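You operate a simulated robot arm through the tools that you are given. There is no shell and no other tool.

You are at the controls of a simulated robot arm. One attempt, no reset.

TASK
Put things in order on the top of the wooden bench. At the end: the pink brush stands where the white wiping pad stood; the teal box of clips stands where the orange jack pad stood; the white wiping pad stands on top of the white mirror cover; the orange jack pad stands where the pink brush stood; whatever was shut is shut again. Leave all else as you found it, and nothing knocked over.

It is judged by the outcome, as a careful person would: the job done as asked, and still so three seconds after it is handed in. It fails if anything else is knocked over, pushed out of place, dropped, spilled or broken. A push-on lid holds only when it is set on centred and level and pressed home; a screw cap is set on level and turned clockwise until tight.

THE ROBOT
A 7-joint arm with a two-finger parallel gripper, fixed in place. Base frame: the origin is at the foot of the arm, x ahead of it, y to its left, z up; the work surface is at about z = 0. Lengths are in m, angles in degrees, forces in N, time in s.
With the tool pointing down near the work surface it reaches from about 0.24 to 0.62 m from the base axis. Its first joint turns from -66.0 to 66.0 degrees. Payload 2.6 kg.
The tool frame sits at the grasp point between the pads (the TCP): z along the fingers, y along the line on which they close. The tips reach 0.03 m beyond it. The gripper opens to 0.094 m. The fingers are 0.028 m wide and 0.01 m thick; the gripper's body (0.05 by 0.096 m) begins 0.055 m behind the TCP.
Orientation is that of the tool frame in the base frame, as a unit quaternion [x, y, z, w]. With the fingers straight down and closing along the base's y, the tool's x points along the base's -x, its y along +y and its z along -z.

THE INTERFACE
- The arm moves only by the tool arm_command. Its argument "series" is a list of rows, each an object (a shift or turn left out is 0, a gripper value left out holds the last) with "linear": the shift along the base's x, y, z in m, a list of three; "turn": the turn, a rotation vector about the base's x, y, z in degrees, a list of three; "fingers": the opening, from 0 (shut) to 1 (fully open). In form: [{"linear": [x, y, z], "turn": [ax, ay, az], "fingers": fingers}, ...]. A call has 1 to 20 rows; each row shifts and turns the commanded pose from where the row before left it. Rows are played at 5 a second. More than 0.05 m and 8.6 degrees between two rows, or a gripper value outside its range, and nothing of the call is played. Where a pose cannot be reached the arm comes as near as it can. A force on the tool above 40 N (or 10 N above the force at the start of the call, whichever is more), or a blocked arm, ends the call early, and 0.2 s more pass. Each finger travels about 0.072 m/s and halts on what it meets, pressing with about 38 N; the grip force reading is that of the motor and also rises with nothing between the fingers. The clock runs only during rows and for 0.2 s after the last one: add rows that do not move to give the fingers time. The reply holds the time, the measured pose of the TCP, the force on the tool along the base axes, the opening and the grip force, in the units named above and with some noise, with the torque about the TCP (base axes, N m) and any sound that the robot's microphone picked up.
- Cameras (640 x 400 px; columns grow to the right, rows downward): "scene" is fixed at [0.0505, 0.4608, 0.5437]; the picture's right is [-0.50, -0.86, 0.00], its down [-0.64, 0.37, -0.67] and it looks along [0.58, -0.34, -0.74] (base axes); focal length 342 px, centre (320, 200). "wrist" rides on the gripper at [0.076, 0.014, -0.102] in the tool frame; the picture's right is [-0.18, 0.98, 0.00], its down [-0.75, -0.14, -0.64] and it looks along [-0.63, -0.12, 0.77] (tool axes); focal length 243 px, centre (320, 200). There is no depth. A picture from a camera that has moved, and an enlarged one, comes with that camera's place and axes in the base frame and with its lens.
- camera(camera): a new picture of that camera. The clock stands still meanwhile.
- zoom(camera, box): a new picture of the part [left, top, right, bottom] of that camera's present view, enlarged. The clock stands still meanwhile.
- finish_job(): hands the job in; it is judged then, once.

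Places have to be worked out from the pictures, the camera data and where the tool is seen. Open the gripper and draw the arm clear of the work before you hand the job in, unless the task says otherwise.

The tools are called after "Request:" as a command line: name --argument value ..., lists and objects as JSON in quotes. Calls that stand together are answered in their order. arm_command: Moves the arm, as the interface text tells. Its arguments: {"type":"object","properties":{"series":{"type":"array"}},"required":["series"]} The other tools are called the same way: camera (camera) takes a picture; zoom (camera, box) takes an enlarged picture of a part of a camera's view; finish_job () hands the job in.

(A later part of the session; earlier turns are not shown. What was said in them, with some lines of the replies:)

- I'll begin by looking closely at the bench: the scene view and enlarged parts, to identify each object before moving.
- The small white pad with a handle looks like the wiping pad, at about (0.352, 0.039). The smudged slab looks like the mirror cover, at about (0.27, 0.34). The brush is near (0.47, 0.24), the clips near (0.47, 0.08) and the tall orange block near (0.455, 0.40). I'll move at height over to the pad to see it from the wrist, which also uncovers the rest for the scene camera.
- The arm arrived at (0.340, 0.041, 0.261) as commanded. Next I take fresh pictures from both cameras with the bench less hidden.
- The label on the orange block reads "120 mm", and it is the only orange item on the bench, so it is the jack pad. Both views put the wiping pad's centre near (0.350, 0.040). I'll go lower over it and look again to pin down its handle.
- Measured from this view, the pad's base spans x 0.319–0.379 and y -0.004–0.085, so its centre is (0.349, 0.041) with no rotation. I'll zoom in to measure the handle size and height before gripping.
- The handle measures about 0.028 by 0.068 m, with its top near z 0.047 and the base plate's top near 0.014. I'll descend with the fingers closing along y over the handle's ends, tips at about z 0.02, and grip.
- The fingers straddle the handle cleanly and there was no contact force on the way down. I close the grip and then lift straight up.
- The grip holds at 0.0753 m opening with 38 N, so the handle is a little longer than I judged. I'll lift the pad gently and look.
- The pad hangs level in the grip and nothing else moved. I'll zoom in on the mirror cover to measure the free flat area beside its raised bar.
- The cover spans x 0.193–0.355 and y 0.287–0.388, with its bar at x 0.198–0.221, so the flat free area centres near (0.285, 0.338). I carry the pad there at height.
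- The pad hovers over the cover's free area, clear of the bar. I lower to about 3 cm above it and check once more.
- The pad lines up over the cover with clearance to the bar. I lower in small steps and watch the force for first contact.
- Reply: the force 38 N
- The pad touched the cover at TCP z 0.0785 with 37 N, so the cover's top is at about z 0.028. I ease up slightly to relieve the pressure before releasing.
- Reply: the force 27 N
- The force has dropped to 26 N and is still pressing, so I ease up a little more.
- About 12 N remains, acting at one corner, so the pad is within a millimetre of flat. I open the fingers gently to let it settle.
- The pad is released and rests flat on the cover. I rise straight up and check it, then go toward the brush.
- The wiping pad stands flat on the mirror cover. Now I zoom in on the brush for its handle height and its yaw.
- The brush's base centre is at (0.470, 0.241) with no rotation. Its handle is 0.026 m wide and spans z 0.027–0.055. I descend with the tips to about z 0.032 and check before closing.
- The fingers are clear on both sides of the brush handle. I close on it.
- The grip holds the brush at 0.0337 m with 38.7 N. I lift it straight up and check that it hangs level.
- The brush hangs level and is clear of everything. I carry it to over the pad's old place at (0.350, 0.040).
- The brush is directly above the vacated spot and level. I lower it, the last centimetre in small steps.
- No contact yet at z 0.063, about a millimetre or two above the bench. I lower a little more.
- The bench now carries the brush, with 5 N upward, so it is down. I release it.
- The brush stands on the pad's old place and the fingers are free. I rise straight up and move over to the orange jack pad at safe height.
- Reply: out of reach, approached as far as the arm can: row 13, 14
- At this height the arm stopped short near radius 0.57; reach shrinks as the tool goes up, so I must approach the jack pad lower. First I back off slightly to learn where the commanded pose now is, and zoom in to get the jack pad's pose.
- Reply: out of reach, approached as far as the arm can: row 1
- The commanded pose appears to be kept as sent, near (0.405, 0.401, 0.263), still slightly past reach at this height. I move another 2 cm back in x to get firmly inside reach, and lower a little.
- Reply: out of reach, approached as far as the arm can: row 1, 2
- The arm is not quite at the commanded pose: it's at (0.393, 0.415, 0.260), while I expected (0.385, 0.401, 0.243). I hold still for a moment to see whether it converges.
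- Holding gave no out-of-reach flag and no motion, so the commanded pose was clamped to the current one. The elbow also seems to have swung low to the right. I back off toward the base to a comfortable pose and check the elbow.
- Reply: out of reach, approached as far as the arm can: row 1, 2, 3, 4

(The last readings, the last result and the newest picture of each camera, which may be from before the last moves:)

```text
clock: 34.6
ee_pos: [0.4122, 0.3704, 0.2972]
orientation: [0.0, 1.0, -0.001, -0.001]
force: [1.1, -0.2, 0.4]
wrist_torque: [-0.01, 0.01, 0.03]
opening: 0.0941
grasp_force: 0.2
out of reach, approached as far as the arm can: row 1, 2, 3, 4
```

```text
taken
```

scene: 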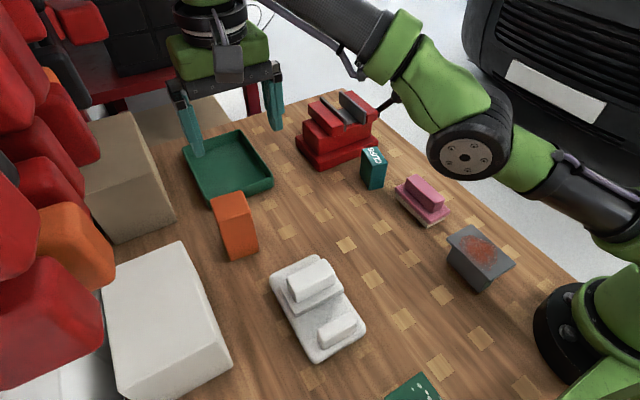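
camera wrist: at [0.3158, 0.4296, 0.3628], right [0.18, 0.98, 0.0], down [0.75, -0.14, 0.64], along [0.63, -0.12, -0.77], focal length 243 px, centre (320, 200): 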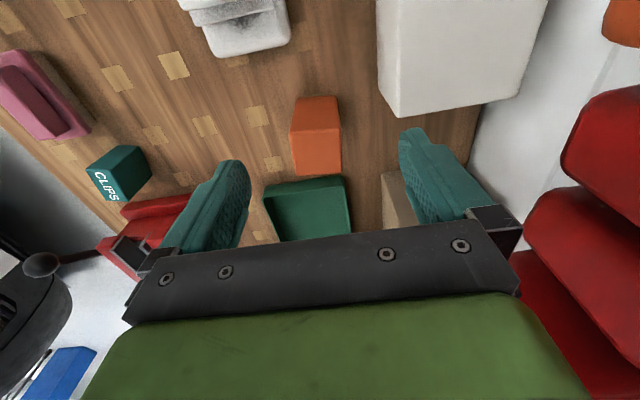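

The arm slid along a sphere of about 0.62 m radius, which means the elbow is stretched straight and the solver is only slipping sideways. I command further inward into free air at z ≈ 0.25 with several small rows to work the elbow out of the straight position.

Request:
arm_command --series '[{"linear": [-0.01, -0.025, 0]}, {"linear": [-0.01, -0.025, 0]}, {"linear": [-0.01, -0.025, 0]}, {"linear": [-0.005, -0.01, 0]}, {"linear": [0.0005, 0, 0]}, {"linear": [-0.0005, 0, 0]}, {"linear": [0.0005, 0, 0]}, {"linear": [-0.0005, 0, 0]}]'

Request:
camera --camera "scene"

```text
clock: 36.4
ee_pos: [0.4313, 0.3286, 0.3191]
orientation: [0.0, 1.0, 0.001, 0.002]
force: [0.5, 0.3, -0.4]
wrist_torque: [0.0, 0.01, 0.03]
opening: 0.0937
grasp_force: 0.0
out of reach, approached as far as the arm can: row 1, 2, 3, 4
```

```text
taken
```

scene: 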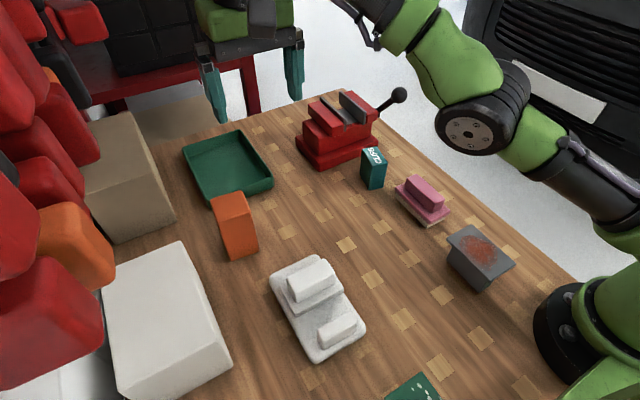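

The small rows were accepted, so each blocked row resets the command to where the arm stands. I now push purely along the arm's own line, inward and down toward the base, at nearly the largest step.

Request:
arm_command --series '[{"linear": [-0.0334, -0.0255, -0.0232]}, {"linear": [-0.0334, -0.0255, -0.0232]}, {}]'

```text
clock: 37.2
ee_pos: [0.4318, 0.3296, 0.3186]
orientation: [0.0, 1.0, 0.0, 0.0]
force: [-0.3, -0.1, 0.0]
wrist_torque: [0.03, 0.0, 0.01]
opening: 0.0937
grasp_force: 0.1
out of reach, approached as far as the arm can: row 1, 2
```

Pure inward pushing did nothing. Lowering the hand should ask the elbow to flex, so I combine a downward and inward motion in three rows, staying above z 0.2.

Request:
arm_command --series '[{"linear": [-0.02, -0.015, -0.04]}, {"linear": [-0.02, -0.015, -0.04]}, {"linear": [-0.02, -0.015, -0.04]}, {}]'

```text
clock: 38.2
ee_pos: [0.4568, 0.3524, 0.2449]
orientation: [0.0, 1.0, 0.0, -0.001]
force: [-0.9, -0.1, -1.0]
wrist_torque: [-0.01, 0.02, -0.01]
opening: 0.0941
grasp_force: 0.0
out of reach, approached as far as the arm can: row 1, 2, 3
```

Still on the same sphere (0.619). I look at the arm's shape before trying another way.

Request:
camera --camera "scene"

Request:
camera --camera "wrist"

```text
taken
```

scene: 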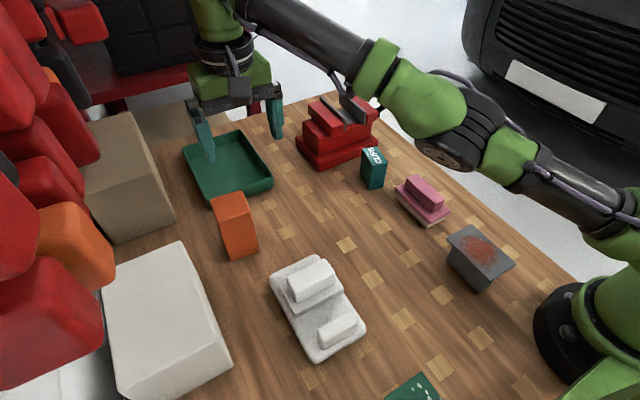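

```text
taken
camera wrist: at [0.3804, 0.3674, 0.3474], right [0.18, 0.98, 0.0], down [0.75, -0.14, 0.64], along [0.63, -0.12, -0.77], focal length 243 px, centre (320, 200)
```

wrist: 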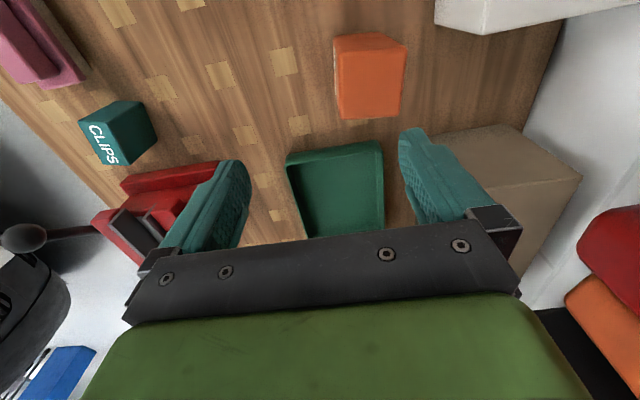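

The arm does look straight at the elbow. Big inward steps may be rejected by the solver, so I try a series of very small inward steps (3 mm each) along the arm's line.

Request:
arm_command --series '[{"linear": [-0.0022, -0.0017, -0.0011]}, {"linear": [-0.0022, -0.0017, -0.0011]}, {"linear": [-0.0022, -0.0017, -0.0011]}, {"linear": [-0.0022, -0.0017, -0.0011]}, {"linear": [-0.0022, -0.0017, -0.0011]}, {"linear": [-0.0022, -0.0017, -0.0011]}, {"linear": [-0.0022, -0.0017, -0.0011]}, {"linear": [-0.0022, -0.0017, -0.0011]}, {}]'

```text
clock: 40.2
ee_pos: [0.4573, 0.3523, 0.2434]
orientation: [0.0, 1.0, 0.0, 0.0]
force: [-0.9, 0.4, 0.2]
wrist_torque: [0.0, -0.02, 0.01]
opening: 0.094
grasp_force: 0.0
out of reach, approached as far as the arm can: row 2, 4, 5, 7
```

Only tiny tolerances were absorbed and there was no real inward motion. My last down-left slide may have left a slight elbow flex, so I test once more with strong inward steps; the end would still be in free air at z ≈ 0.19.

Request:
arm_command --series '[{"linear": [-0.0354, -0.0273, -0.0174]}, {"linear": [-0.0354, -0.0273, -0.0174]}, {"linear": [-0.0354, -0.0273, -0.0174]}, {}]'

```text
clock: 41.2
ee_pos: [0.4573, 0.3513, 0.2446]
orientation: [0.001, 1.0, 0.001, 0.0]
force: [0.3, 0.1, 0.2]
wrist_torque: [0.0, -0.02, 0.03]
opening: 0.0937
grasp_force: 0.1
out of reach, approached as far as the arm can: row 1, 2, 3
```

Still stuck. I now make a long slide along the reach sphere, up and to the right in free air, to come back afterwards in the direction that flexes the elbow.

Request:
arm_command --series '[{"linear": [0.0067, -0.0303, 0.03]}, {"linear": [0.0045, -0.0318, 0.0289]}, {"linear": [0.0022, -0.0333, 0.0274]}, {"linear": [-0.0001, -0.0345, 0.0259]}, {"linear": [-0.0024, -0.0356, 0.0243]}, {"linear": [-0.0047, -0.0365, 0.0226]}, {"linear": [-0.0069, -0.0373, 0.0207]}, {"linear": [-0.0092, -0.0378, 0.0187]}, {"linear": [-0.0113, -0.0382, 0.0167]}, {}, {}]'

Request:
camera --camera "scene"

```text
clock: 43.6
ee_pos: [0.431, 0.0457, 0.4462]
orientation: [0.0, 1.0, 0.0, 0.0]
force: [0.5, 1.3, 0.4]
wrist_torque: [-0.02, -0.05, 0.03]
opening: 0.0939
grasp_force: 0.0
out of reach, approached as far as the arm can: row 7, 8, 9
```

```text
taken
```

scene: 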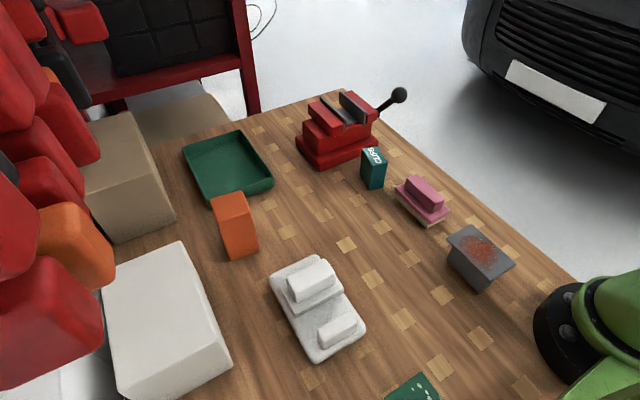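

I'm now at (0.431, 0.046, 0.446), which is slightly inside the earlier sphere. I try coming down and inward from here over the free middle of the bench.

Request:
arm_command --series '[{"linear": [-0.02, 0.01, -0.04]}, {"linear": [-0.02, 0.01, -0.04]}, {"linear": [-0.02, 0.01, -0.04]}, {}]'

```text
clock: 44.6
ee_pos: [0.3697, 0.0749, 0.3259]
orientation: [0.0, 1.0, 0.001, 0.0]
force: [0.7, -0.1, -0.3]
wrist_torque: [-0.03, 0.0, 0.02]
opening: 0.0939
grasp_force: 0.1
```

The elbow has bent again: the arm followed exactly to (0.370, 0.075, 0.326) with no flag. I'll keep well inside reach from now on. The jack pad's centre is about (0.449, 0.401), yawed about -6°, 0.12 m tall. I go to a standoff in front of it and turn the gripper -6°.

Request:
arm_command --series '[{"linear": [0, 0.0375, -0.0143]}, {"linear": [0, 0.0375, -0.0143]}, {"linear": [0, 0.0375, -0.0143]}, {"linear": [0, 0.0375, -0.0143]}, {"linear": [0, 0.0375, -0.0143]}, {"linear": [0, 0.0375, -0.0143]}, {"linear": [0.002, 0.034, -0.013]}, {"linear": [0.002, 0.034, -0.013]}, {"linear": [0.002, 0.032, -0.013]}, {"turn": [0, 0, -6]}, {}, {}]'

Request:
camera --camera "scene"

Request:
camera --camera "wrist"

```text
clock: 47.2
ee_pos: [0.3763, 0.3995, 0.2017]
orientation: [0.053, 0.999, 0.001, 0.0]
force: [0.0, 0.4, 0.3]
wrist_torque: [0.0, -0.01, 0.01]
opening: 0.094
grasp_force: 0.0
```

```text
taken
```

scene: 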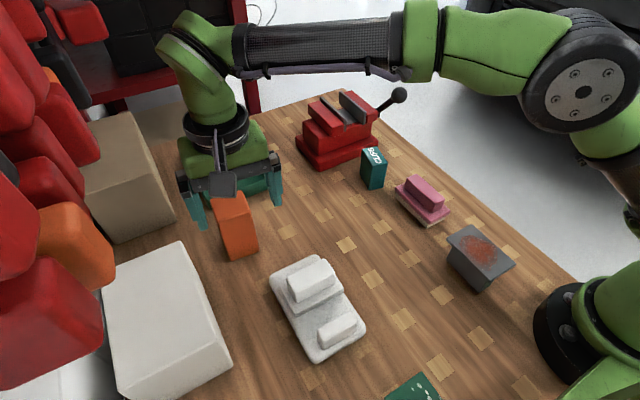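

```text
taken
camera wrist: at [0.3011, 0.4222, 0.304], right [0.29, 0.96, 0.0], down [0.73, -0.22, 0.64], along [0.62, -0.18, -0.77], focal length 243 px, centre (320, 200)
```

wrist: 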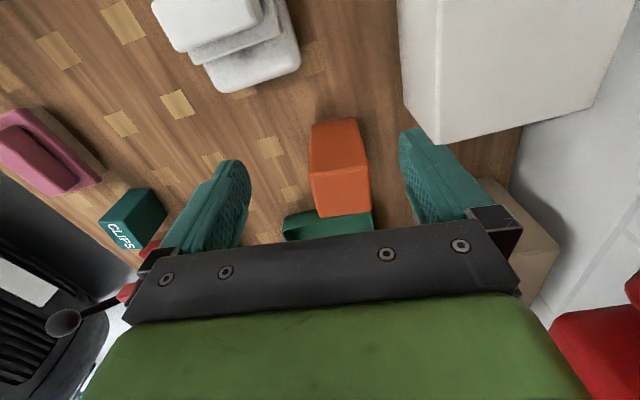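

The jack pad's centre measures (0.449, 0.402) from here, with yaw about -7°. I descend in front of it to TCP z 0.082, where the gripper body stays above its top, before sliding the open fingers around it.

Request:
arm_command --series '[{"linear": [-0.002, 0, -0.03]}, {"linear": [0, 0, -0.03]}, {"linear": [0, 0, -0.03]}, {"linear": [0, 0, -0.03]}, {}, {}]'

Request:
camera --camera "wrist"

Request:
camera --camera "scene"

```text
clock: 48.6
ee_pos: [0.3756, 0.3988, 0.0808]
orientation: [0.052, 0.999, 0.0, 0.0]
force: [0.4, 0.0, -0.1]
wrist_torque: [0.0, 0.05, 0.02]
opening: 0.094
grasp_force: 0.1
```

```text
taken
camera wrist: at [0.2992, 0.4221, 0.1838], right [0.29, 0.96, 0.0], down [0.73, -0.22, 0.64], along [0.62, -0.18, -0.77], focal length 243 px, centre (320, 200)
```

wrist: 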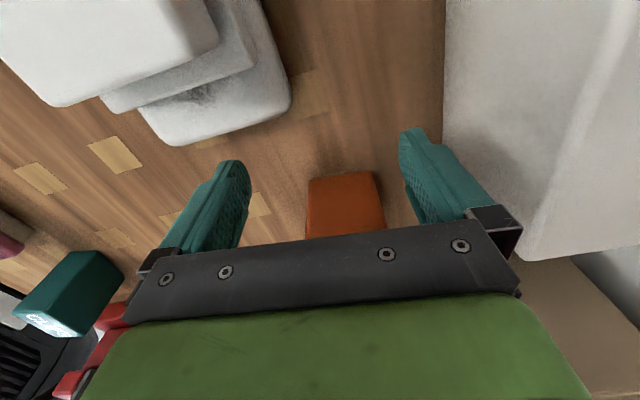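

```text
taken
```

scene: 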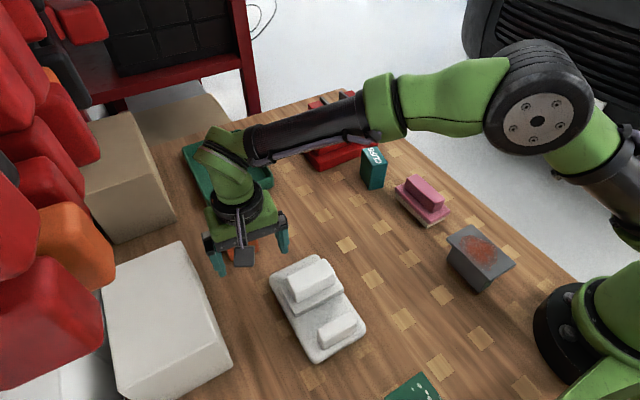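

The fingers are lined up on either side of the block with about 2 cm of clearance each. I slide forward to put the TCP at (0.447, 0.401), which is 1.5 cm inside the reach limit.

Request:
arm_command --series '[{"linear": [0.018, 0.0006, 0]}, {"linear": [0.018, 0.0006, 0]}, {"linear": [0.018, 0.0006, 0]}, {"linear": [0.0175, 0.0004, 0]}, {}, {}]'

Request:
camera --camera "wrist"

Request:
zoom --camera "scene" --box '[180, 120, 320, 270]'

```text
clock: 50.0
ee_pos: [0.4452, 0.4029, 0.0805]
orientation: [0.053, 0.999, 0.0, 0.0]
force: [0.9, -0.1, 0.6]
wrist_torque: [-0.03, 0.01, 0.02]
opening: 0.0937
grasp_force: 0.1
```

```text
taken
camera wrist: at [0.3705, 0.4245, 0.1837], right [0.29, 0.96, 0.0], down [0.73, -0.22, 0.64], along [0.62, -0.18, -0.77], focal length 243 px, centre (320, 200)
```

wrist: 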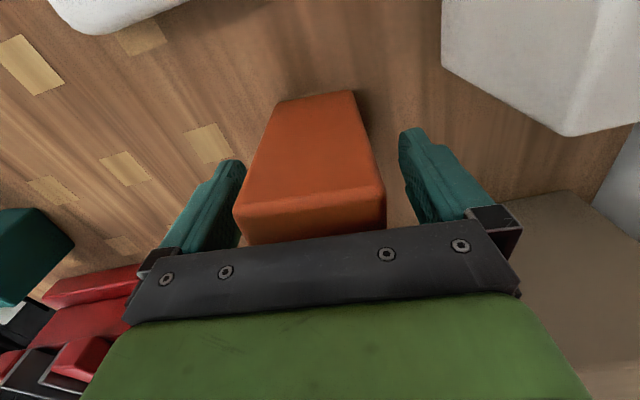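

```text
2.67 times, centred on (250, 195) of scene
camera zoom: at [0.0505, 0.4608, 0.5437], right [-0.5, -0.86, 0.0], down [-0.64, 0.37, -0.67], along [0.58, -0.34, -0.74], focal length 911 px, centre (507, 213)
```

zoom: 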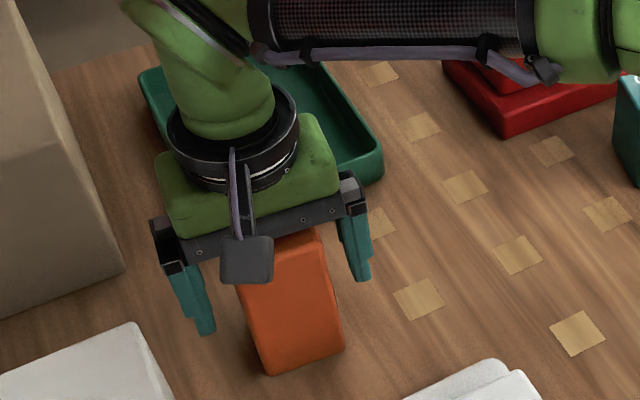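

The block is centred between the fingers, with the lateral error about 1 mm. I close on it.

Request:
arm_command --series '[{"fingers": 0.4}, {}, {}, {}, {}]'

```text
clock: 51.2
ee_pos: [0.446, 0.4012, 0.0799]
orientation: [0.052, 0.999, 0.001, 0.0]
force: [1.2, -1.4, 0.6]
wrist_torque: [0.04, 0.0, -0.06]
opening: 0.0621
grasp_force: 38.1
```

The grip holds the jack pad at 0.0621 m with 38 N. I lift it just 2.5 cm to stay inside reach, and check.

Request:
arm_command --series '[{"linear": [0, 0, 0.005]}, {"linear": [0, 0, 0.01]}, {"linear": [0, 0, 0.01]}, {}]'

Request:
zoom --camera "scene" --box '[180, 120, 320, 270]'

```text
clock: 52.2
ee_pos: [0.4469, 0.4022, 0.1047]
orientation: [0.052, 0.999, 0.0, 0.0]
force: [0.4, 0.2, -1.1]
wrist_torque: [0.0, 0.03, -0.02]
opening: 0.0621
grasp_force: 38.0
```

```text
2.67 times, centred on (250, 195) of scene
camera zoom: at [0.0505, 0.4608, 0.5437], right [-0.5, -0.86, 0.0], down [-0.64, 0.37, -0.67], along [0.58, -0.34, -0.74], focal length 911 px, centre (507, 213)
```

zoom: 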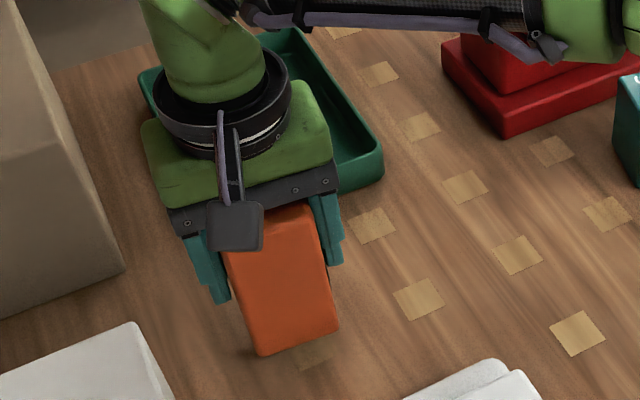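

The block hangs upright with its underside about 2.5 cm above the bench. I carry it along to the brush's old place at (0.470, 0.241), where the way is clear.

Request:
arm_command --series '[{"linear": [0, -0.02, 0]}, {"linear": [0, -0.03, 0]}, {"linear": [0.004, -0.033, 0]}, {"linear": [0.006, -0.033, 0]}, {"linear": [0.007, -0.03, 0]}, {"linear": [0.0048, -0.0151, 0]}, {}, {}]'

Request:
camera --camera "scene"

Request:
camera --camera "wrist"

```text
clock: 54.0
ee_pos: [0.4678, 0.242, 0.1058]
orientation: [0.052, 0.999, 0.0, 0.0]
force: [-0.8, -0.1, -2.7]
wrist_torque: [0.02, 0.04, 0.0]
opening: 0.0621
grasp_force: 37.5
```

```text
taken
```

scene: 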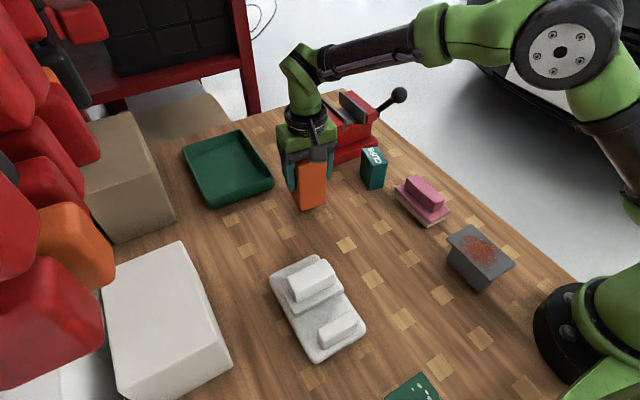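

```text
taken
camera wrist: at [0.3925, 0.2645, 0.2089], right [0.29, 0.96, 0.0], down [0.73, -0.22, 0.64], along [0.62, -0.18, -0.77], focal length 243 px, centre (320, 200)
```

wrist: 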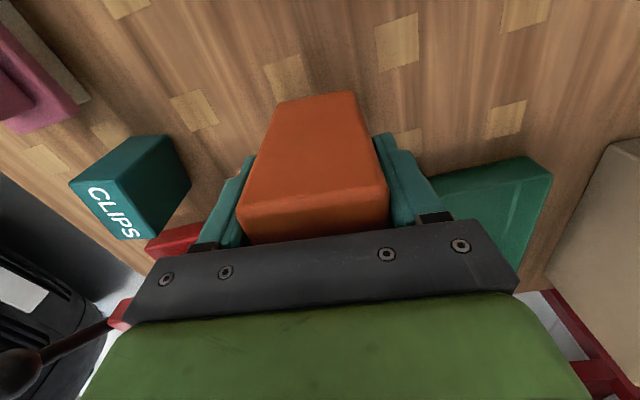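

The jack pad is over the brush's old place with open bench all round. I lower it, the last bit gently.

Request:
arm_command --series '[{"linear": [0, 0, -0.012]}, {"linear": [0, 0, -0.008]}, {"linear": [0, 0, -0.003]}, {}]'

```text
clock: 55.0
ee_pos: [0.4676, 0.2414, 0.0825]
orientation: [0.052, 0.999, 0.0, 0.0]
force: [0.2, 0.3, -3.2]
wrist_torque: [0.01, 0.03, -0.02]
opening: 0.0621
grasp_force: 38.1
```

No contact yet at z 0.0825; the block was gripped at 0.080. I continue in 1 mm steps.

Request:
arm_command --series '[{"linear": [0, 0, -0.001]}, {"linear": [0, 0, -0.001]}, {}]'

```text
clock: 55.8
ee_pos: [0.4675, 0.241, 0.0804]
orientation: [0.052, 0.999, 0.0, 0.001]
force: [-0.1, 0.5, -2.4]
wrist_torque: [0.0, 0.01, 0.0]
opening: 0.062
grasp_force: 37.9
```

Request:
arm_command --series '[{"linear": [0, 0, -0.0008]}, {"linear": [0, 0, -0.0005]}, {}]'

```text
clock: 56.6
ee_pos: [0.4688, 0.24, 0.0811]
orientation: [0.053, 0.999, 0.001, 0.001]
force: [-4.7, -1.1, 11.9]
wrist_torque: [-0.51, 0.48, -0.15]
opening: 0.0621
grasp_force: 37.8
```

The reading now shows 12 N upward, so the jack pad is resting on the bench. I open the fingers slowly to let it stand.

Request:
arm_command --series '[{"fingers": 0.72}, {"fingers": 0.8}, {"fingers": 0.9}, {"fingers": 1.0}, {}, {}]'

Request:
camera --camera "wrist"

Request:
zoom --camera "scene" --box '[240, 110, 400, 240]'

```text
clock: 58.0
ee_pos: [0.4668, 0.2416, 0.0797]
orientation: [0.052, 0.999, 0.0, 0.0]
force: [-0.3, -0.9, -0.1]
wrist_torque: [-0.01, -0.02, -0.01]
opening: 0.0944
grasp_force: 0.1
```

```text
taken
camera wrist: at [0.3923, 0.2639, 0.1827], right [0.29, 0.96, 0.0], down [0.73, -0.22, 0.64], along [0.62, -0.18, -0.77], focal length 243 px, centre (320, 200)
```

wrist: 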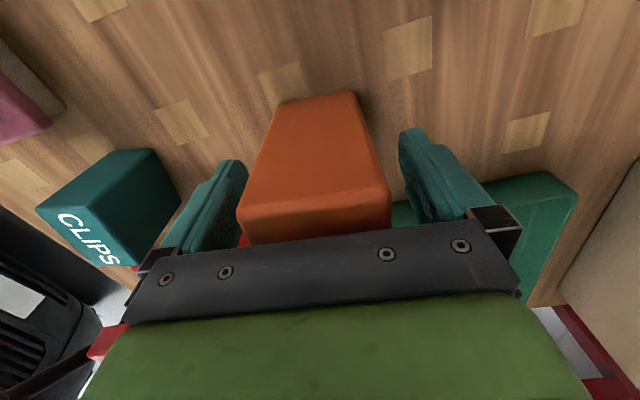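

```text
3.08 times, centred on (320, 175) of scene
camera zoom: at [0.0505, 0.4608, 0.5437], right [-0.5, -0.86, 0.0], down [-0.64, 0.37, -0.67], along [0.58, -0.34, -0.74], focal length 1052 px, centre (320, 277)
```

zoom: 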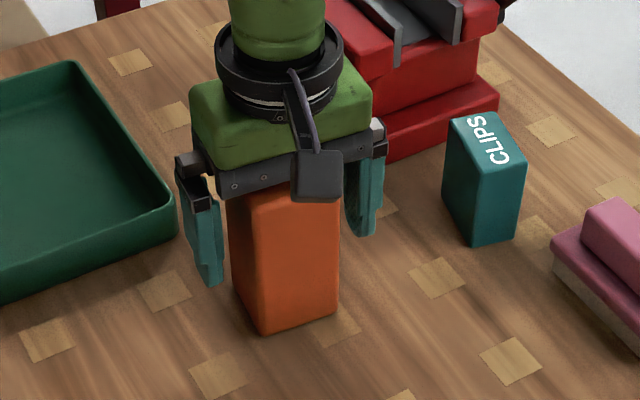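

The jack pad stands freely between the open fingers. I rise straight up well clear of it and go over to the clips box.

Request:
arm_command --series '[{"linear": [0, 0, 0.03]}, {"linear": [0, 0, 0.04]}, {"linear": [0, 0, 0.045]}, {"linear": [0, 0, 0.04]}, {"linear": [0, -0.03, 0]}, {"linear": [0, -0.045, 0]}, {"linear": [0, -0.045, 0]}, {"linear": [0, -0.04, 0]}, {}, {}]'

Request:
camera --camera "scene"

Request:
camera --camera "wrist"

Request:
zoom --camera "wrist" --box '[240, 30, 440, 190]'

Request:
zoom --camera "scene" --box '[340, 135, 410, 205]'

```text
clock: 60.2
ee_pos: [0.4678, 0.0809, 0.2351]
orientation: [0.052, 0.999, 0.0, 0.0]
force: [-0.1, 0.4, -0.1]
wrist_torque: [-0.02, -0.02, 0.0]
opening: 0.094
grasp_force: 0.1
```

```text
taken
```

scene: 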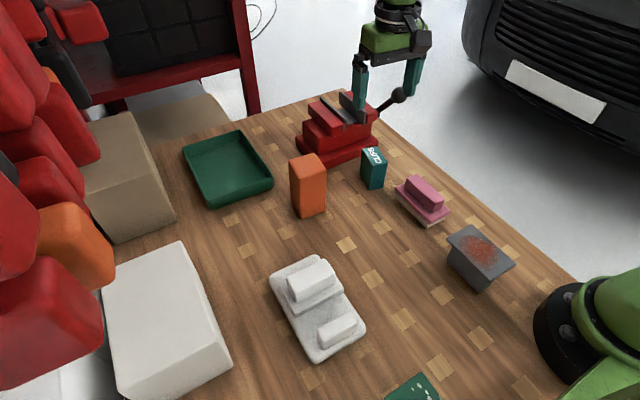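

```text
taken
camera wrist: at [0.392, 0.1044, 0.338], right [0.29, 0.96, 0.0], down [0.73, -0.22, 0.64], along [0.62, -0.18, -0.77], focal length 243 px, centre (320, 200)
```

wrist: 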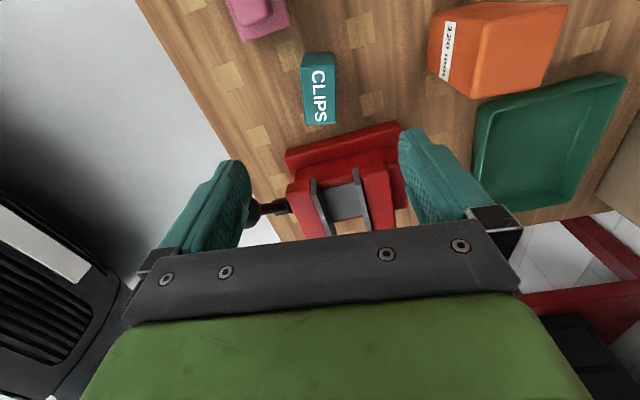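

```text
2.50 times, centred on (340, 110) of wrist
camera zoom: at [0.392, 0.1044, 0.338], right [0.29, 0.96, 0.0], down [0.73, -0.22, 0.64], along [0.62, -0.18, -0.77], focal length 606 px, centre (270, 425)
```

zoom: 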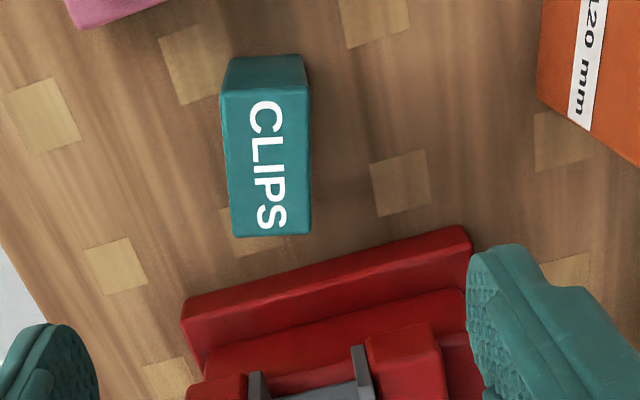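

```text
5.71 times, centred on (375, 170) of scene
camera zoom: at [0.0505, 0.4608, 0.5437], right [-0.5, -0.86, 0.0], down [-0.64, 0.37, -0.67], along [0.58, -0.34, -0.74], focal length 1953 px, centre (6, 371)
```

zoom: 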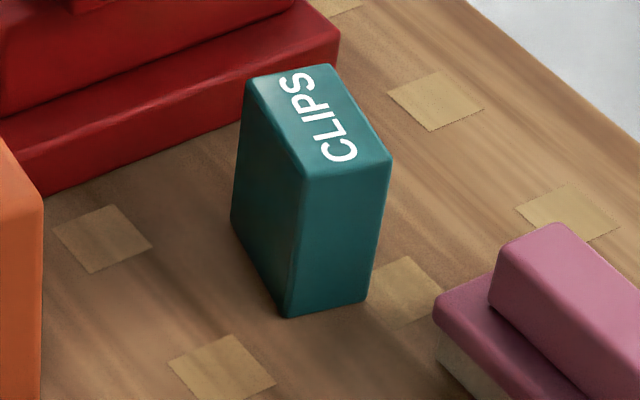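

The clips box is a solid upright block. Its centre is at (0.468, 0.081), its yaw is about -13°, it is 0.034 m thick and 0.078 m tall. I turn the gripper a further -7° to match and descend with open fingers to TCP z 0.05.

Request:
arm_command --series '[{"turn": [0, 0, -7.2], "linear": [0.001, 0, 0]}, {"linear": [0, 0, -0.045]}, {"linear": [0, 0, -0.045]}, {}, {}]'

Request:
camera --camera "wrist"

```text
clock: 61.4
ee_pos: [0.467, 0.0811, 0.1429]
orientation: [0.115, 0.993, 0.0, 0.0]
force: [0.4, -0.5, 1.3]
wrist_torque: [-0.02, 0.0, 0.01]
opening: 0.094
grasp_force: 0.1
```

```text
taken
camera wrist: at [0.3962, 0.1134, 0.2464], right [0.4, 0.91, 0.0], down [0.7, -0.31, 0.64], along [0.59, -0.26, -0.77], focal length 243 px, centre (320, 200)
```

wrist: 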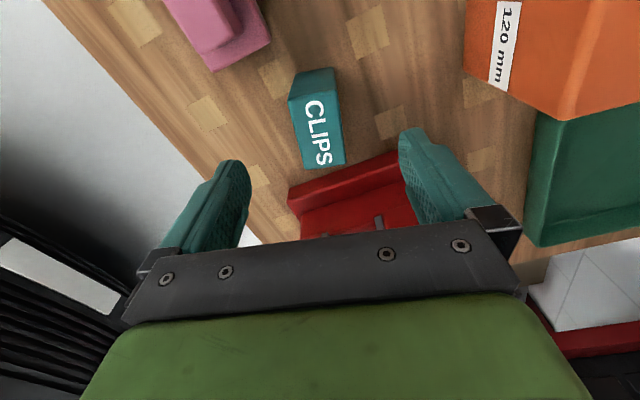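

From here the box centre is (0.467, 0.082) with yaw about -14°, matching the gripper. I descend the rest of the way around it.

Request:
arm_command --series '[{"linear": [0, 0.0005, -0.04]}, {"linear": [0, 0, -0.035]}, {"linear": [0, 0, -0.018]}, {}, {}]'

Request:
camera --camera "wrist"

Request:
zoom --camera "scene" --box '[310, 90, 450, 210]'

```text
clock: 62.6
ee_pos: [0.4695, 0.0809, 0.0505]
orientation: [0.115, 0.993, -0.001, 0.0]
force: [-1.3, 0.2, -0.7]
wrist_torque: [0.01, -0.01, 0.02]
opening: 0.0939
grasp_force: 0.0
```

```text
taken
camera wrist: at [0.3971, 0.1134, 0.1534], right [0.4, 0.91, 0.0], down [0.7, -0.31, 0.64], along [0.59, -0.26, -0.77], focal length 243 px, centre (320, 200)
```

wrist: 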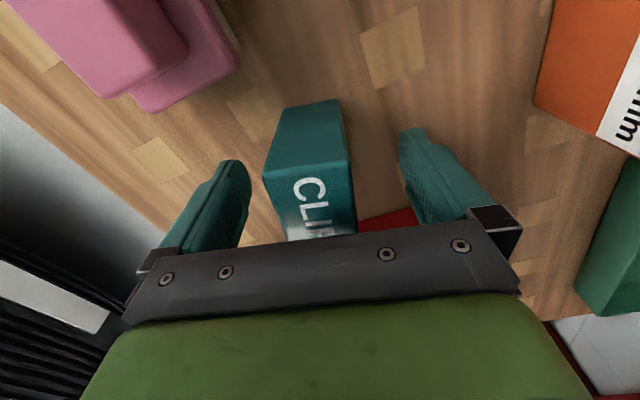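

```text
3.33 times, centred on (380, 150) of scene
camera zoom: at [0.0505, 0.4608, 0.5437], right [-0.5, -0.86, 0.0], down [-0.64, 0.37, -0.67], along [0.58, -0.34, -0.74], focal length 1139 px, centre (120, 367)
```

zoom: 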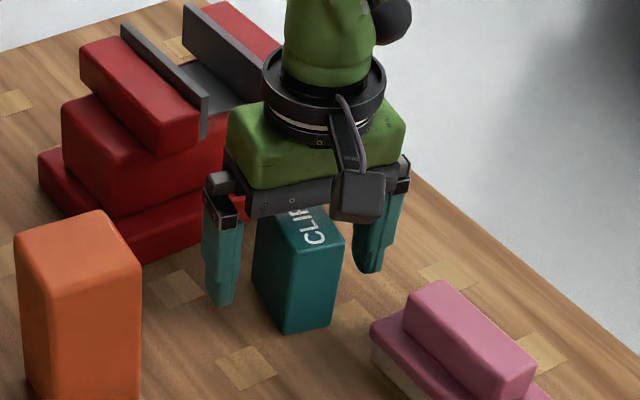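

The clips box is centred between the fingers and clear of the vise. I close on it.

Request:
arm_command --series '[{"fingers": 0.2}, {}, {}, {}, {}, {}]'

```text
clock: 64.0
ee_pos: [0.4689, 0.0821, 0.0503]
orientation: [0.116, 0.993, -0.001, 0.0]
force: [0.5, -1.3, 1.0]
wrist_torque: [-0.05, 0.02, 0.01]
opening: 0.0398
grasp_force: 37.8
```

The clips box is gripped at 0.0398 m with 38 N. I lift it straight up to z 0.21 so its underside will clear the jack pad, and look.

Request:
arm_command --series '[{"linear": [0, 0, 0.01]}, {"linear": [0, 0, 0.03]}, {"linear": [0, 0, 0.04]}, {"linear": [0, 0, 0.04]}, {"linear": [0, 0, 0.04]}, {}, {}]'

Request:
camera --camera "scene"

Request:
camera --camera "wrist"

```text
clock: 65.6
ee_pos: [0.4684, 0.0823, 0.2111]
orientation: [0.115, 0.993, 0.0, 0.0]
force: [-0.2, -0.3, -1.6]
wrist_torque: [-0.01, 0.0, -0.01]
opening: 0.0399
grasp_force: 37.7
```

```text
taken
```

scene: 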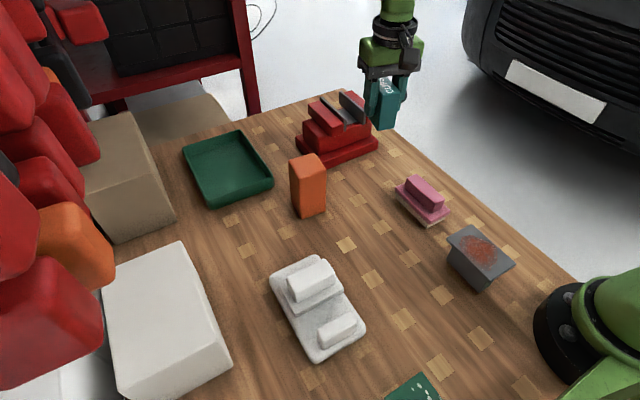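

```text
taken
camera wrist: at [0.396, 0.114, 0.3149], right [0.4, 0.91, 0.0], down [0.7, -0.31, 0.64], along [0.59, -0.26, -0.77], focal length 243 px, centre (320, 200)
```

wrist: 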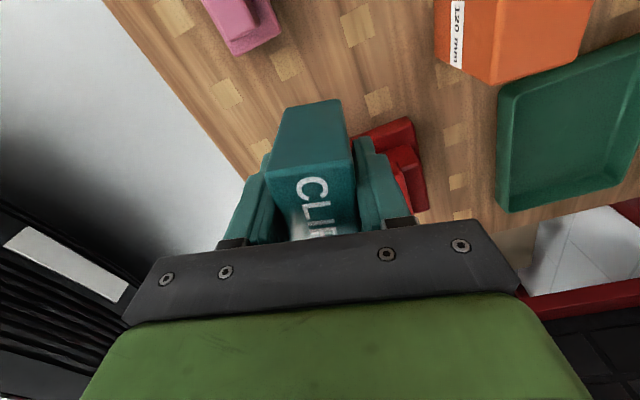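

The clips box hangs upright in the grip. I bring it inward and around the jack pad at height, turning the gripper back by 7°, to a standoff at about (0.40, 0.36).

Request:
arm_command --series '[{"linear": [-0.03, 0.01, 0]}, {"linear": [-0.038, 0.01, 0]}, {"turn": [0, 0, 7.2]}, {"linear": [0, 0.03, 0]}, {"linear": [0, 0.038, 0]}, {"linear": [0, 0.038, 0]}, {"linear": [0, 0.038, 0]}, {"linear": [0, 0.038, 0]}, {"linear": [0, 0.038, 0]}, {"linear": [0, 0.03, 0]}, {"linear": [0, 0.01, 0]}, {}, {}]'

Request:
camera --camera "scene"

Request:
camera --camera "wrist"

```text
clock: 68.4
ee_pos: [0.4001, 0.3612, 0.2111]
orientation: [0.052, 0.999, 0.0, 0.0]
force: [-0.6, -0.4, 0.4]
wrist_torque: [0.03, 0.0, 0.01]
opening: 0.0395
grasp_force: 38.5
```

```text
taken
```

scene: 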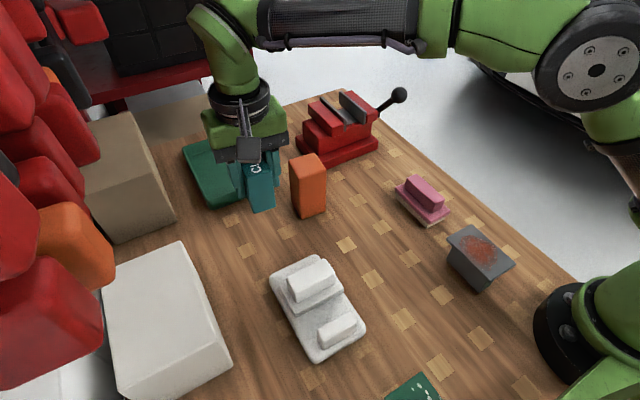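

```text
taken
camera wrist: at [0.3248, 0.3845, 0.3142], right [0.29, 0.96, 0.0], down [0.73, -0.22, 0.64], along [0.62, -0.18, -0.77], focal length 243 px, centre (320, 200)
```

wrist: 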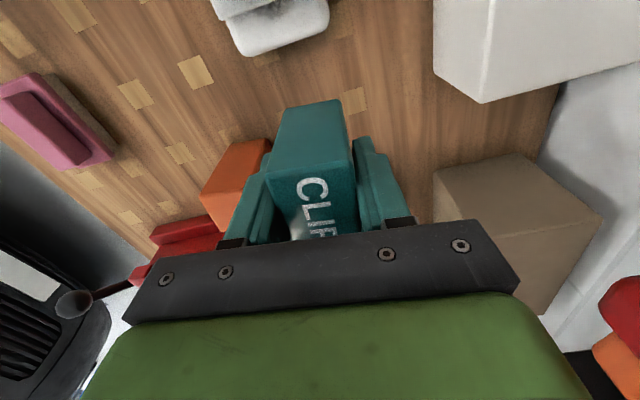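

The way to the jack pad's old place is clear. I lower to z 0.10 first and then extend to (0.449, 0.401), staying about 1 cm inside the reach limit.

Request:
arm_command --series '[{"linear": [0, 0, -0.04]}, {"linear": [0, 0, -0.04]}, {"linear": [0, 0, -0.035]}, {"linear": [0.016, 0.0135, 0]}, {"linear": [0.016, 0.0135, 0]}, {"linear": [0.017, 0.013, 0]}, {}, {}]'

Request:
camera --camera "scene"

Request:
camera --camera "wrist"

```text
clock: 70.2
ee_pos: [0.4496, 0.4015, 0.097]
orientation: [0.052, 0.999, 0.0, -0.001]
force: [-0.3, 0.4, -1.2]
wrist_torque: [-0.03, 0.0, 0.02]
opening: 0.0396
grasp_force: 37.8
```

```text
taken
```

scene: 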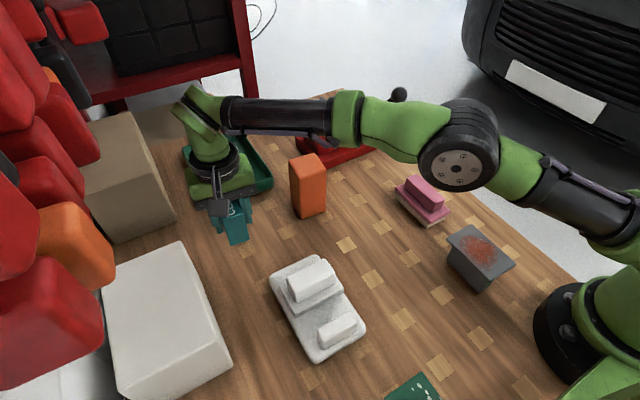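

```text
taken
camera wrist: at [0.3743, 0.4247, 0.1994], right [0.29, 0.96, 0.0], down [0.73, -0.22, 0.64], along [0.61, -0.18, -0.77], focal length 243 px, centre (320, 200)
```

wrist: 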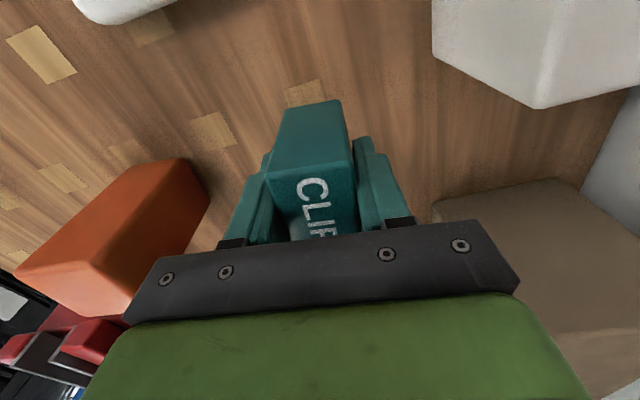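

The clips box is over the jack pad's old place at (0.450, 0.4015). I lower it, slowing down near the bench.

Request:
arm_command --series '[{"linear": [0, 0, -0.02]}, {"linear": [0, 0, -0.015]}, {"linear": [0, 0, -0.006]}, {"linear": [0, 0, -0.002]}, {}, {}]'

```text
clock: 71.6
ee_pos: [0.4504, 0.4005, 0.0538]
orientation: [0.052, 0.999, 0.001, 0.001]
force: [-0.2, 0.2, -0.3]
wrist_torque: [0.02, -0.01, -0.03]
opening: 0.0397
grasp_force: 38.2
```

At z 0.054 there is no contact yet; it was gripped at about 0.050. I continue down in 1 mm steps.

Request:
arm_command --series '[{"linear": [0, 0, -0.001]}, {"linear": [0, 0, -0.001]}, {"linear": [0, 0, -0.0008]}, {}]'

```text
clock: 72.6
ee_pos: [0.4496, 0.4004, 0.0501]
orientation: [0.052, 0.999, 0.0, 0.0]
force: [0.7, -0.8, -0.7]
wrist_torque: [-0.01, 0.01, 0.0]
opening: 0.0398
grasp_force: 38.0
```

The reading shows z 0.050 and still no load, so I go another millimetre.

Request:
arm_command --series '[{"linear": [0, 0, -0.0008]}, {"linear": [0, 0, -0.0006]}, {}]'

```text
clock: 73.4
ee_pos: [0.4504, 0.4019, 0.0498]
orientation: [0.053, 0.999, 0.002, 0.0]
force: [-2.0, -3.4, 10.8]
wrist_torque: [-0.18, 0.22, -0.02]
opening: 0.0396
grasp_force: 38.1
```

The bench now pushes back with 11 N, so the clips box is standing. I open the fingers part way to release it.

Request:
arm_command --series '[{"fingers": 0.5}, {"fingers": 0.6}, {"fingers": 0.75}, {"fingers": 0.85}, {}, {}]'

Request:
camera --camera "wrist"

Request:
zoom --camera "scene" --box '[170, 140, 310, 280]'

```text
clock: 74.8
ee_pos: [0.4499, 0.401, 0.0494]
orientation: [0.053, 0.999, -0.001, 0.0]
force: [-1.0, 0.0, -0.4]
wrist_torque: [0.01, -0.01, -0.01]
opening: 0.08
grasp_force: 0.0
```

```text
taken
camera wrist: at [0.3746, 0.4242, 0.1523], right [0.29, 0.96, 0.0], down [0.73, -0.22, 0.64], along [0.62, -0.18, -0.77], focal length 243 px, centre (320, 200)
```

wrist: 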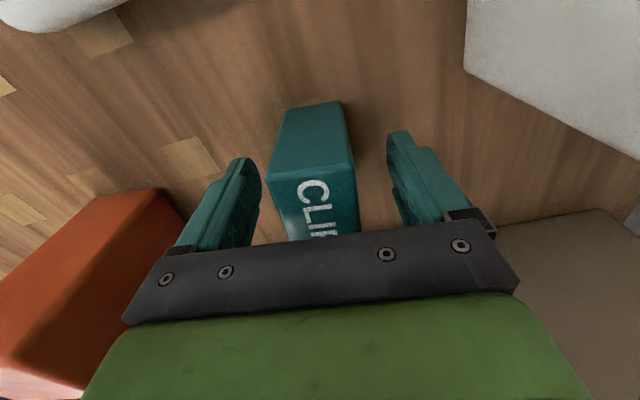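

```text
2.86 times, centred on (240, 210) of scene
camera zoom: at [0.0505, 0.4608, 0.5437], right [-0.5, -0.86, 0.0], down [-0.64, 0.37, -0.67], along [0.58, -0.34, -0.74], focal length 976 px, centre (549, 171)
```

zoom: 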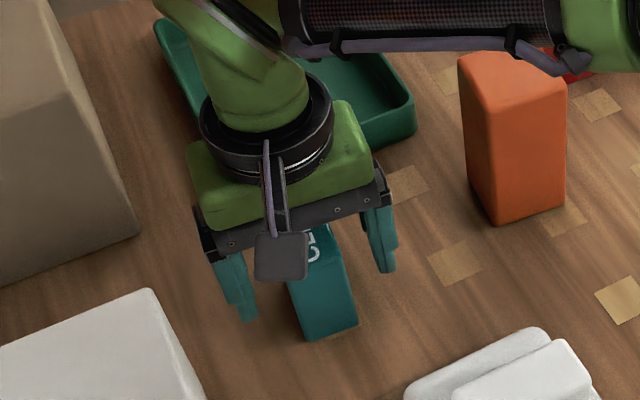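

The clips box stands free between the fingers. I rise 7 cm, still inside reach, then draw straight back along the finger plane before going higher.

Request:
arm_command --series '[{"linear": [0, 0, 0.02]}, {"linear": [0, 0, 0.03]}, {"linear": [0, 0, 0.02]}, {"linear": [-0.025, 0.0025, 0.003]}, {"linear": [-0.035, 0.003, 0.01]}, {"linear": [-0.01, -0.02, 0.03]}, {"linear": [0, -0.035, 0.03]}, {"linear": [0, -0.04, 0.03]}, {"linear": [0, -0.045, 0.02]}, {"linear": [0, -0.045, 0]}, {}, {}]'

Request:
camera --camera "scene"

```text
clock: 77.4
ee_pos: [0.3799, 0.2206, 0.2409]
orientation: [0.052, 0.999, 0.0, 0.0]
force: [0.1, 0.6, 0.0]
wrist_torque: [-0.02, -0.02, -0.01]
opening: 0.08
grasp_force: 0.0
```

```text
taken
```

scene: 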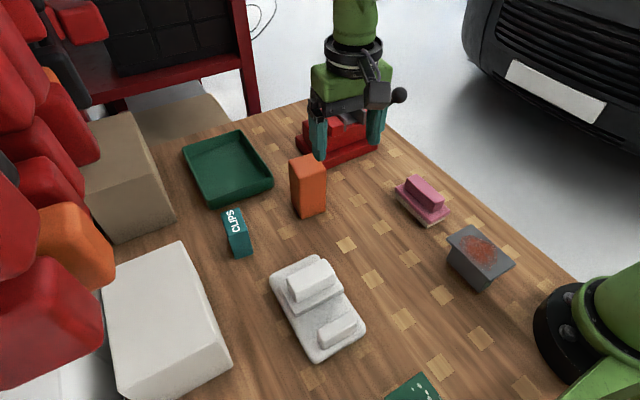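

All four items appear to be in place. I raise the arm clear of the bench, open the gripper and then check each placement closely.

Request:
arm_command --series '[{"linear": [-0.01, -0.02, 0.04], "fingers": 1.0}, {"linear": [-0.02, -0.02, 0.04]}, {"linear": [-0.02, -0.02, 0.04]}, {}, {}]'

Request:
camera --camera "scene"

Request:
zoom --camera "scene" --box '[190, 130, 340, 270]'

Request:
zoom --camera "scene" --box '[350, 130, 530, 300]'

Request:
zoom --camera "scene" --box '[250, 240, 380, 370]'

```text
clock: 78.6
ee_pos: [0.3302, 0.1605, 0.3628]
orientation: [0.053, 0.999, -0.001, 0.0]
force: [-0.2, 0.8, 0.0]
wrist_torque: [0.01, 0.02, 0.0]
opening: 0.0941
grasp_force: 0.0
```

```text
taken
```

scene: 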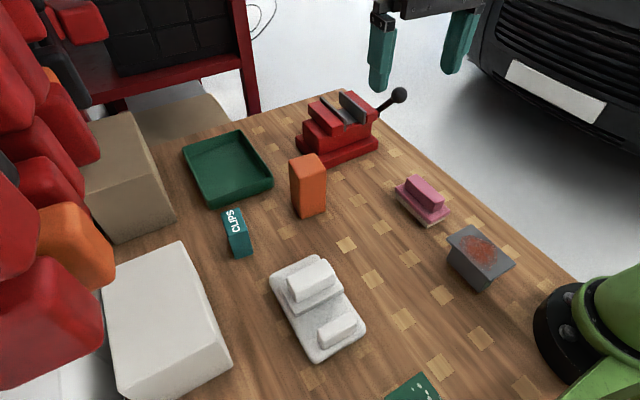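

```text
2.86 times, centred on (265, 200) of scene
camera zoom: at [0.0505, 0.4608, 0.5437], right [-0.5, -0.86, 0.0], down [-0.64, 0.37, -0.67], along [0.58, -0.34, -0.74], focal length 976 px, centre (477, 200)
```

zoom: 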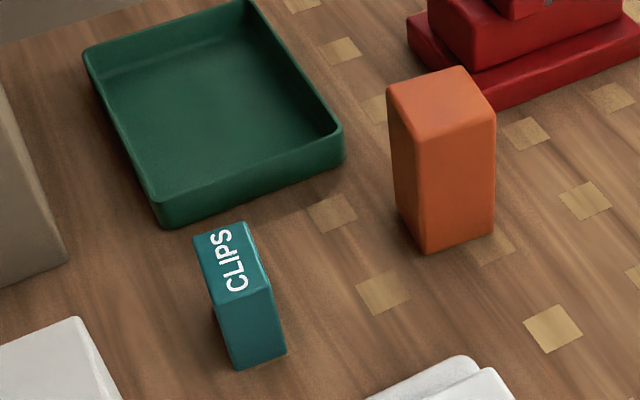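

```text
2.35 times, centred on (440, 215) of scene
camera zoom: at [0.0505, 0.4608, 0.5437], right [-0.5, -0.86, 0.0], down [-0.64, 0.37, -0.67], along [0.58, -0.34, -0.74], focal length 804 px, centre (38, 165)
```

zoom: 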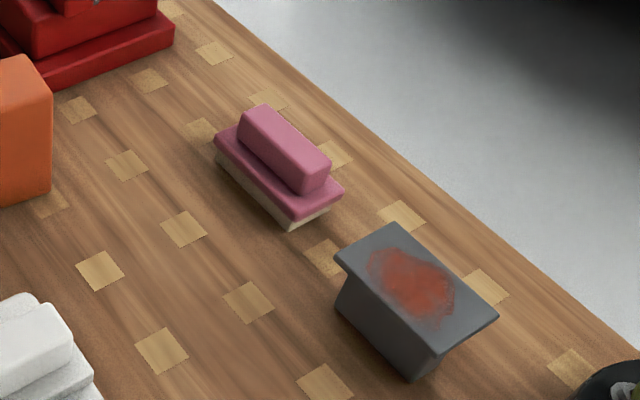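

```text
3.08 times, centred on (315, 305) of scene
camera zoom: at [0.0505, 0.4608, 0.5437], right [-0.5, -0.86, 0.0], down [-0.64, 0.37, -0.67], along [0.58, -0.34, -0.74], focal length 1052 px, centre (335, -123)
```

zoom: 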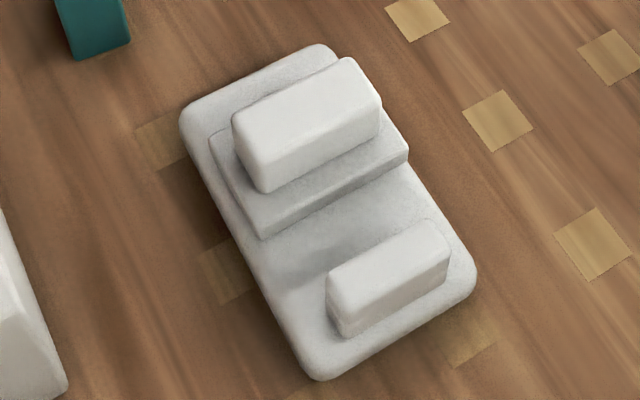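

The check shows the brush at about (0.351, 0.041), where the wiping pad stood. The jack pad is at (0.472, 0.241), where the brush stood, and the clips box is at (0.452, 0.402), where the jack pad stood. The wiping pad lies flat on the mirror cover, nothing else has moved, nothing had been opened, and the arm is clear with the gripper open, so I hand the job in.

Request:
finish_job

```text
The job is handed in.
```

I finished the job and handed it in. All four items are in their new places and nothing was knocked over. The last pictures show:

| Item | Where it is now |
|---|---|
| White wiping pad | flat on top of the white mirror cover, clear of the cover's raised bar |
| Pink brush | within about 2 mm of where the wiping pad stood |
| Orange jack pad | within about 2 mm of where the brush stood |
| Teal clips box | within about 3 mm of where the jack pad stood |

- **Facing:** I did not turn the brush to match the wiping pad, so its long side points away from the arm where the pad's ran sideways. The clips box is turned about 7° from how it first stood.
- **Everything else:** the vise, tray, grey block and other items look unmoved in the final pictures. Nothing had been shut, so there was nothing to shut again.
- **Arm trouble:** on the way to the jack pad I sent the arm past its reach and it stuck with the elbow straight for about ten seconds. I worked it free in open air without touching anything.

The arm is raised clear of the bench with the gripper open.
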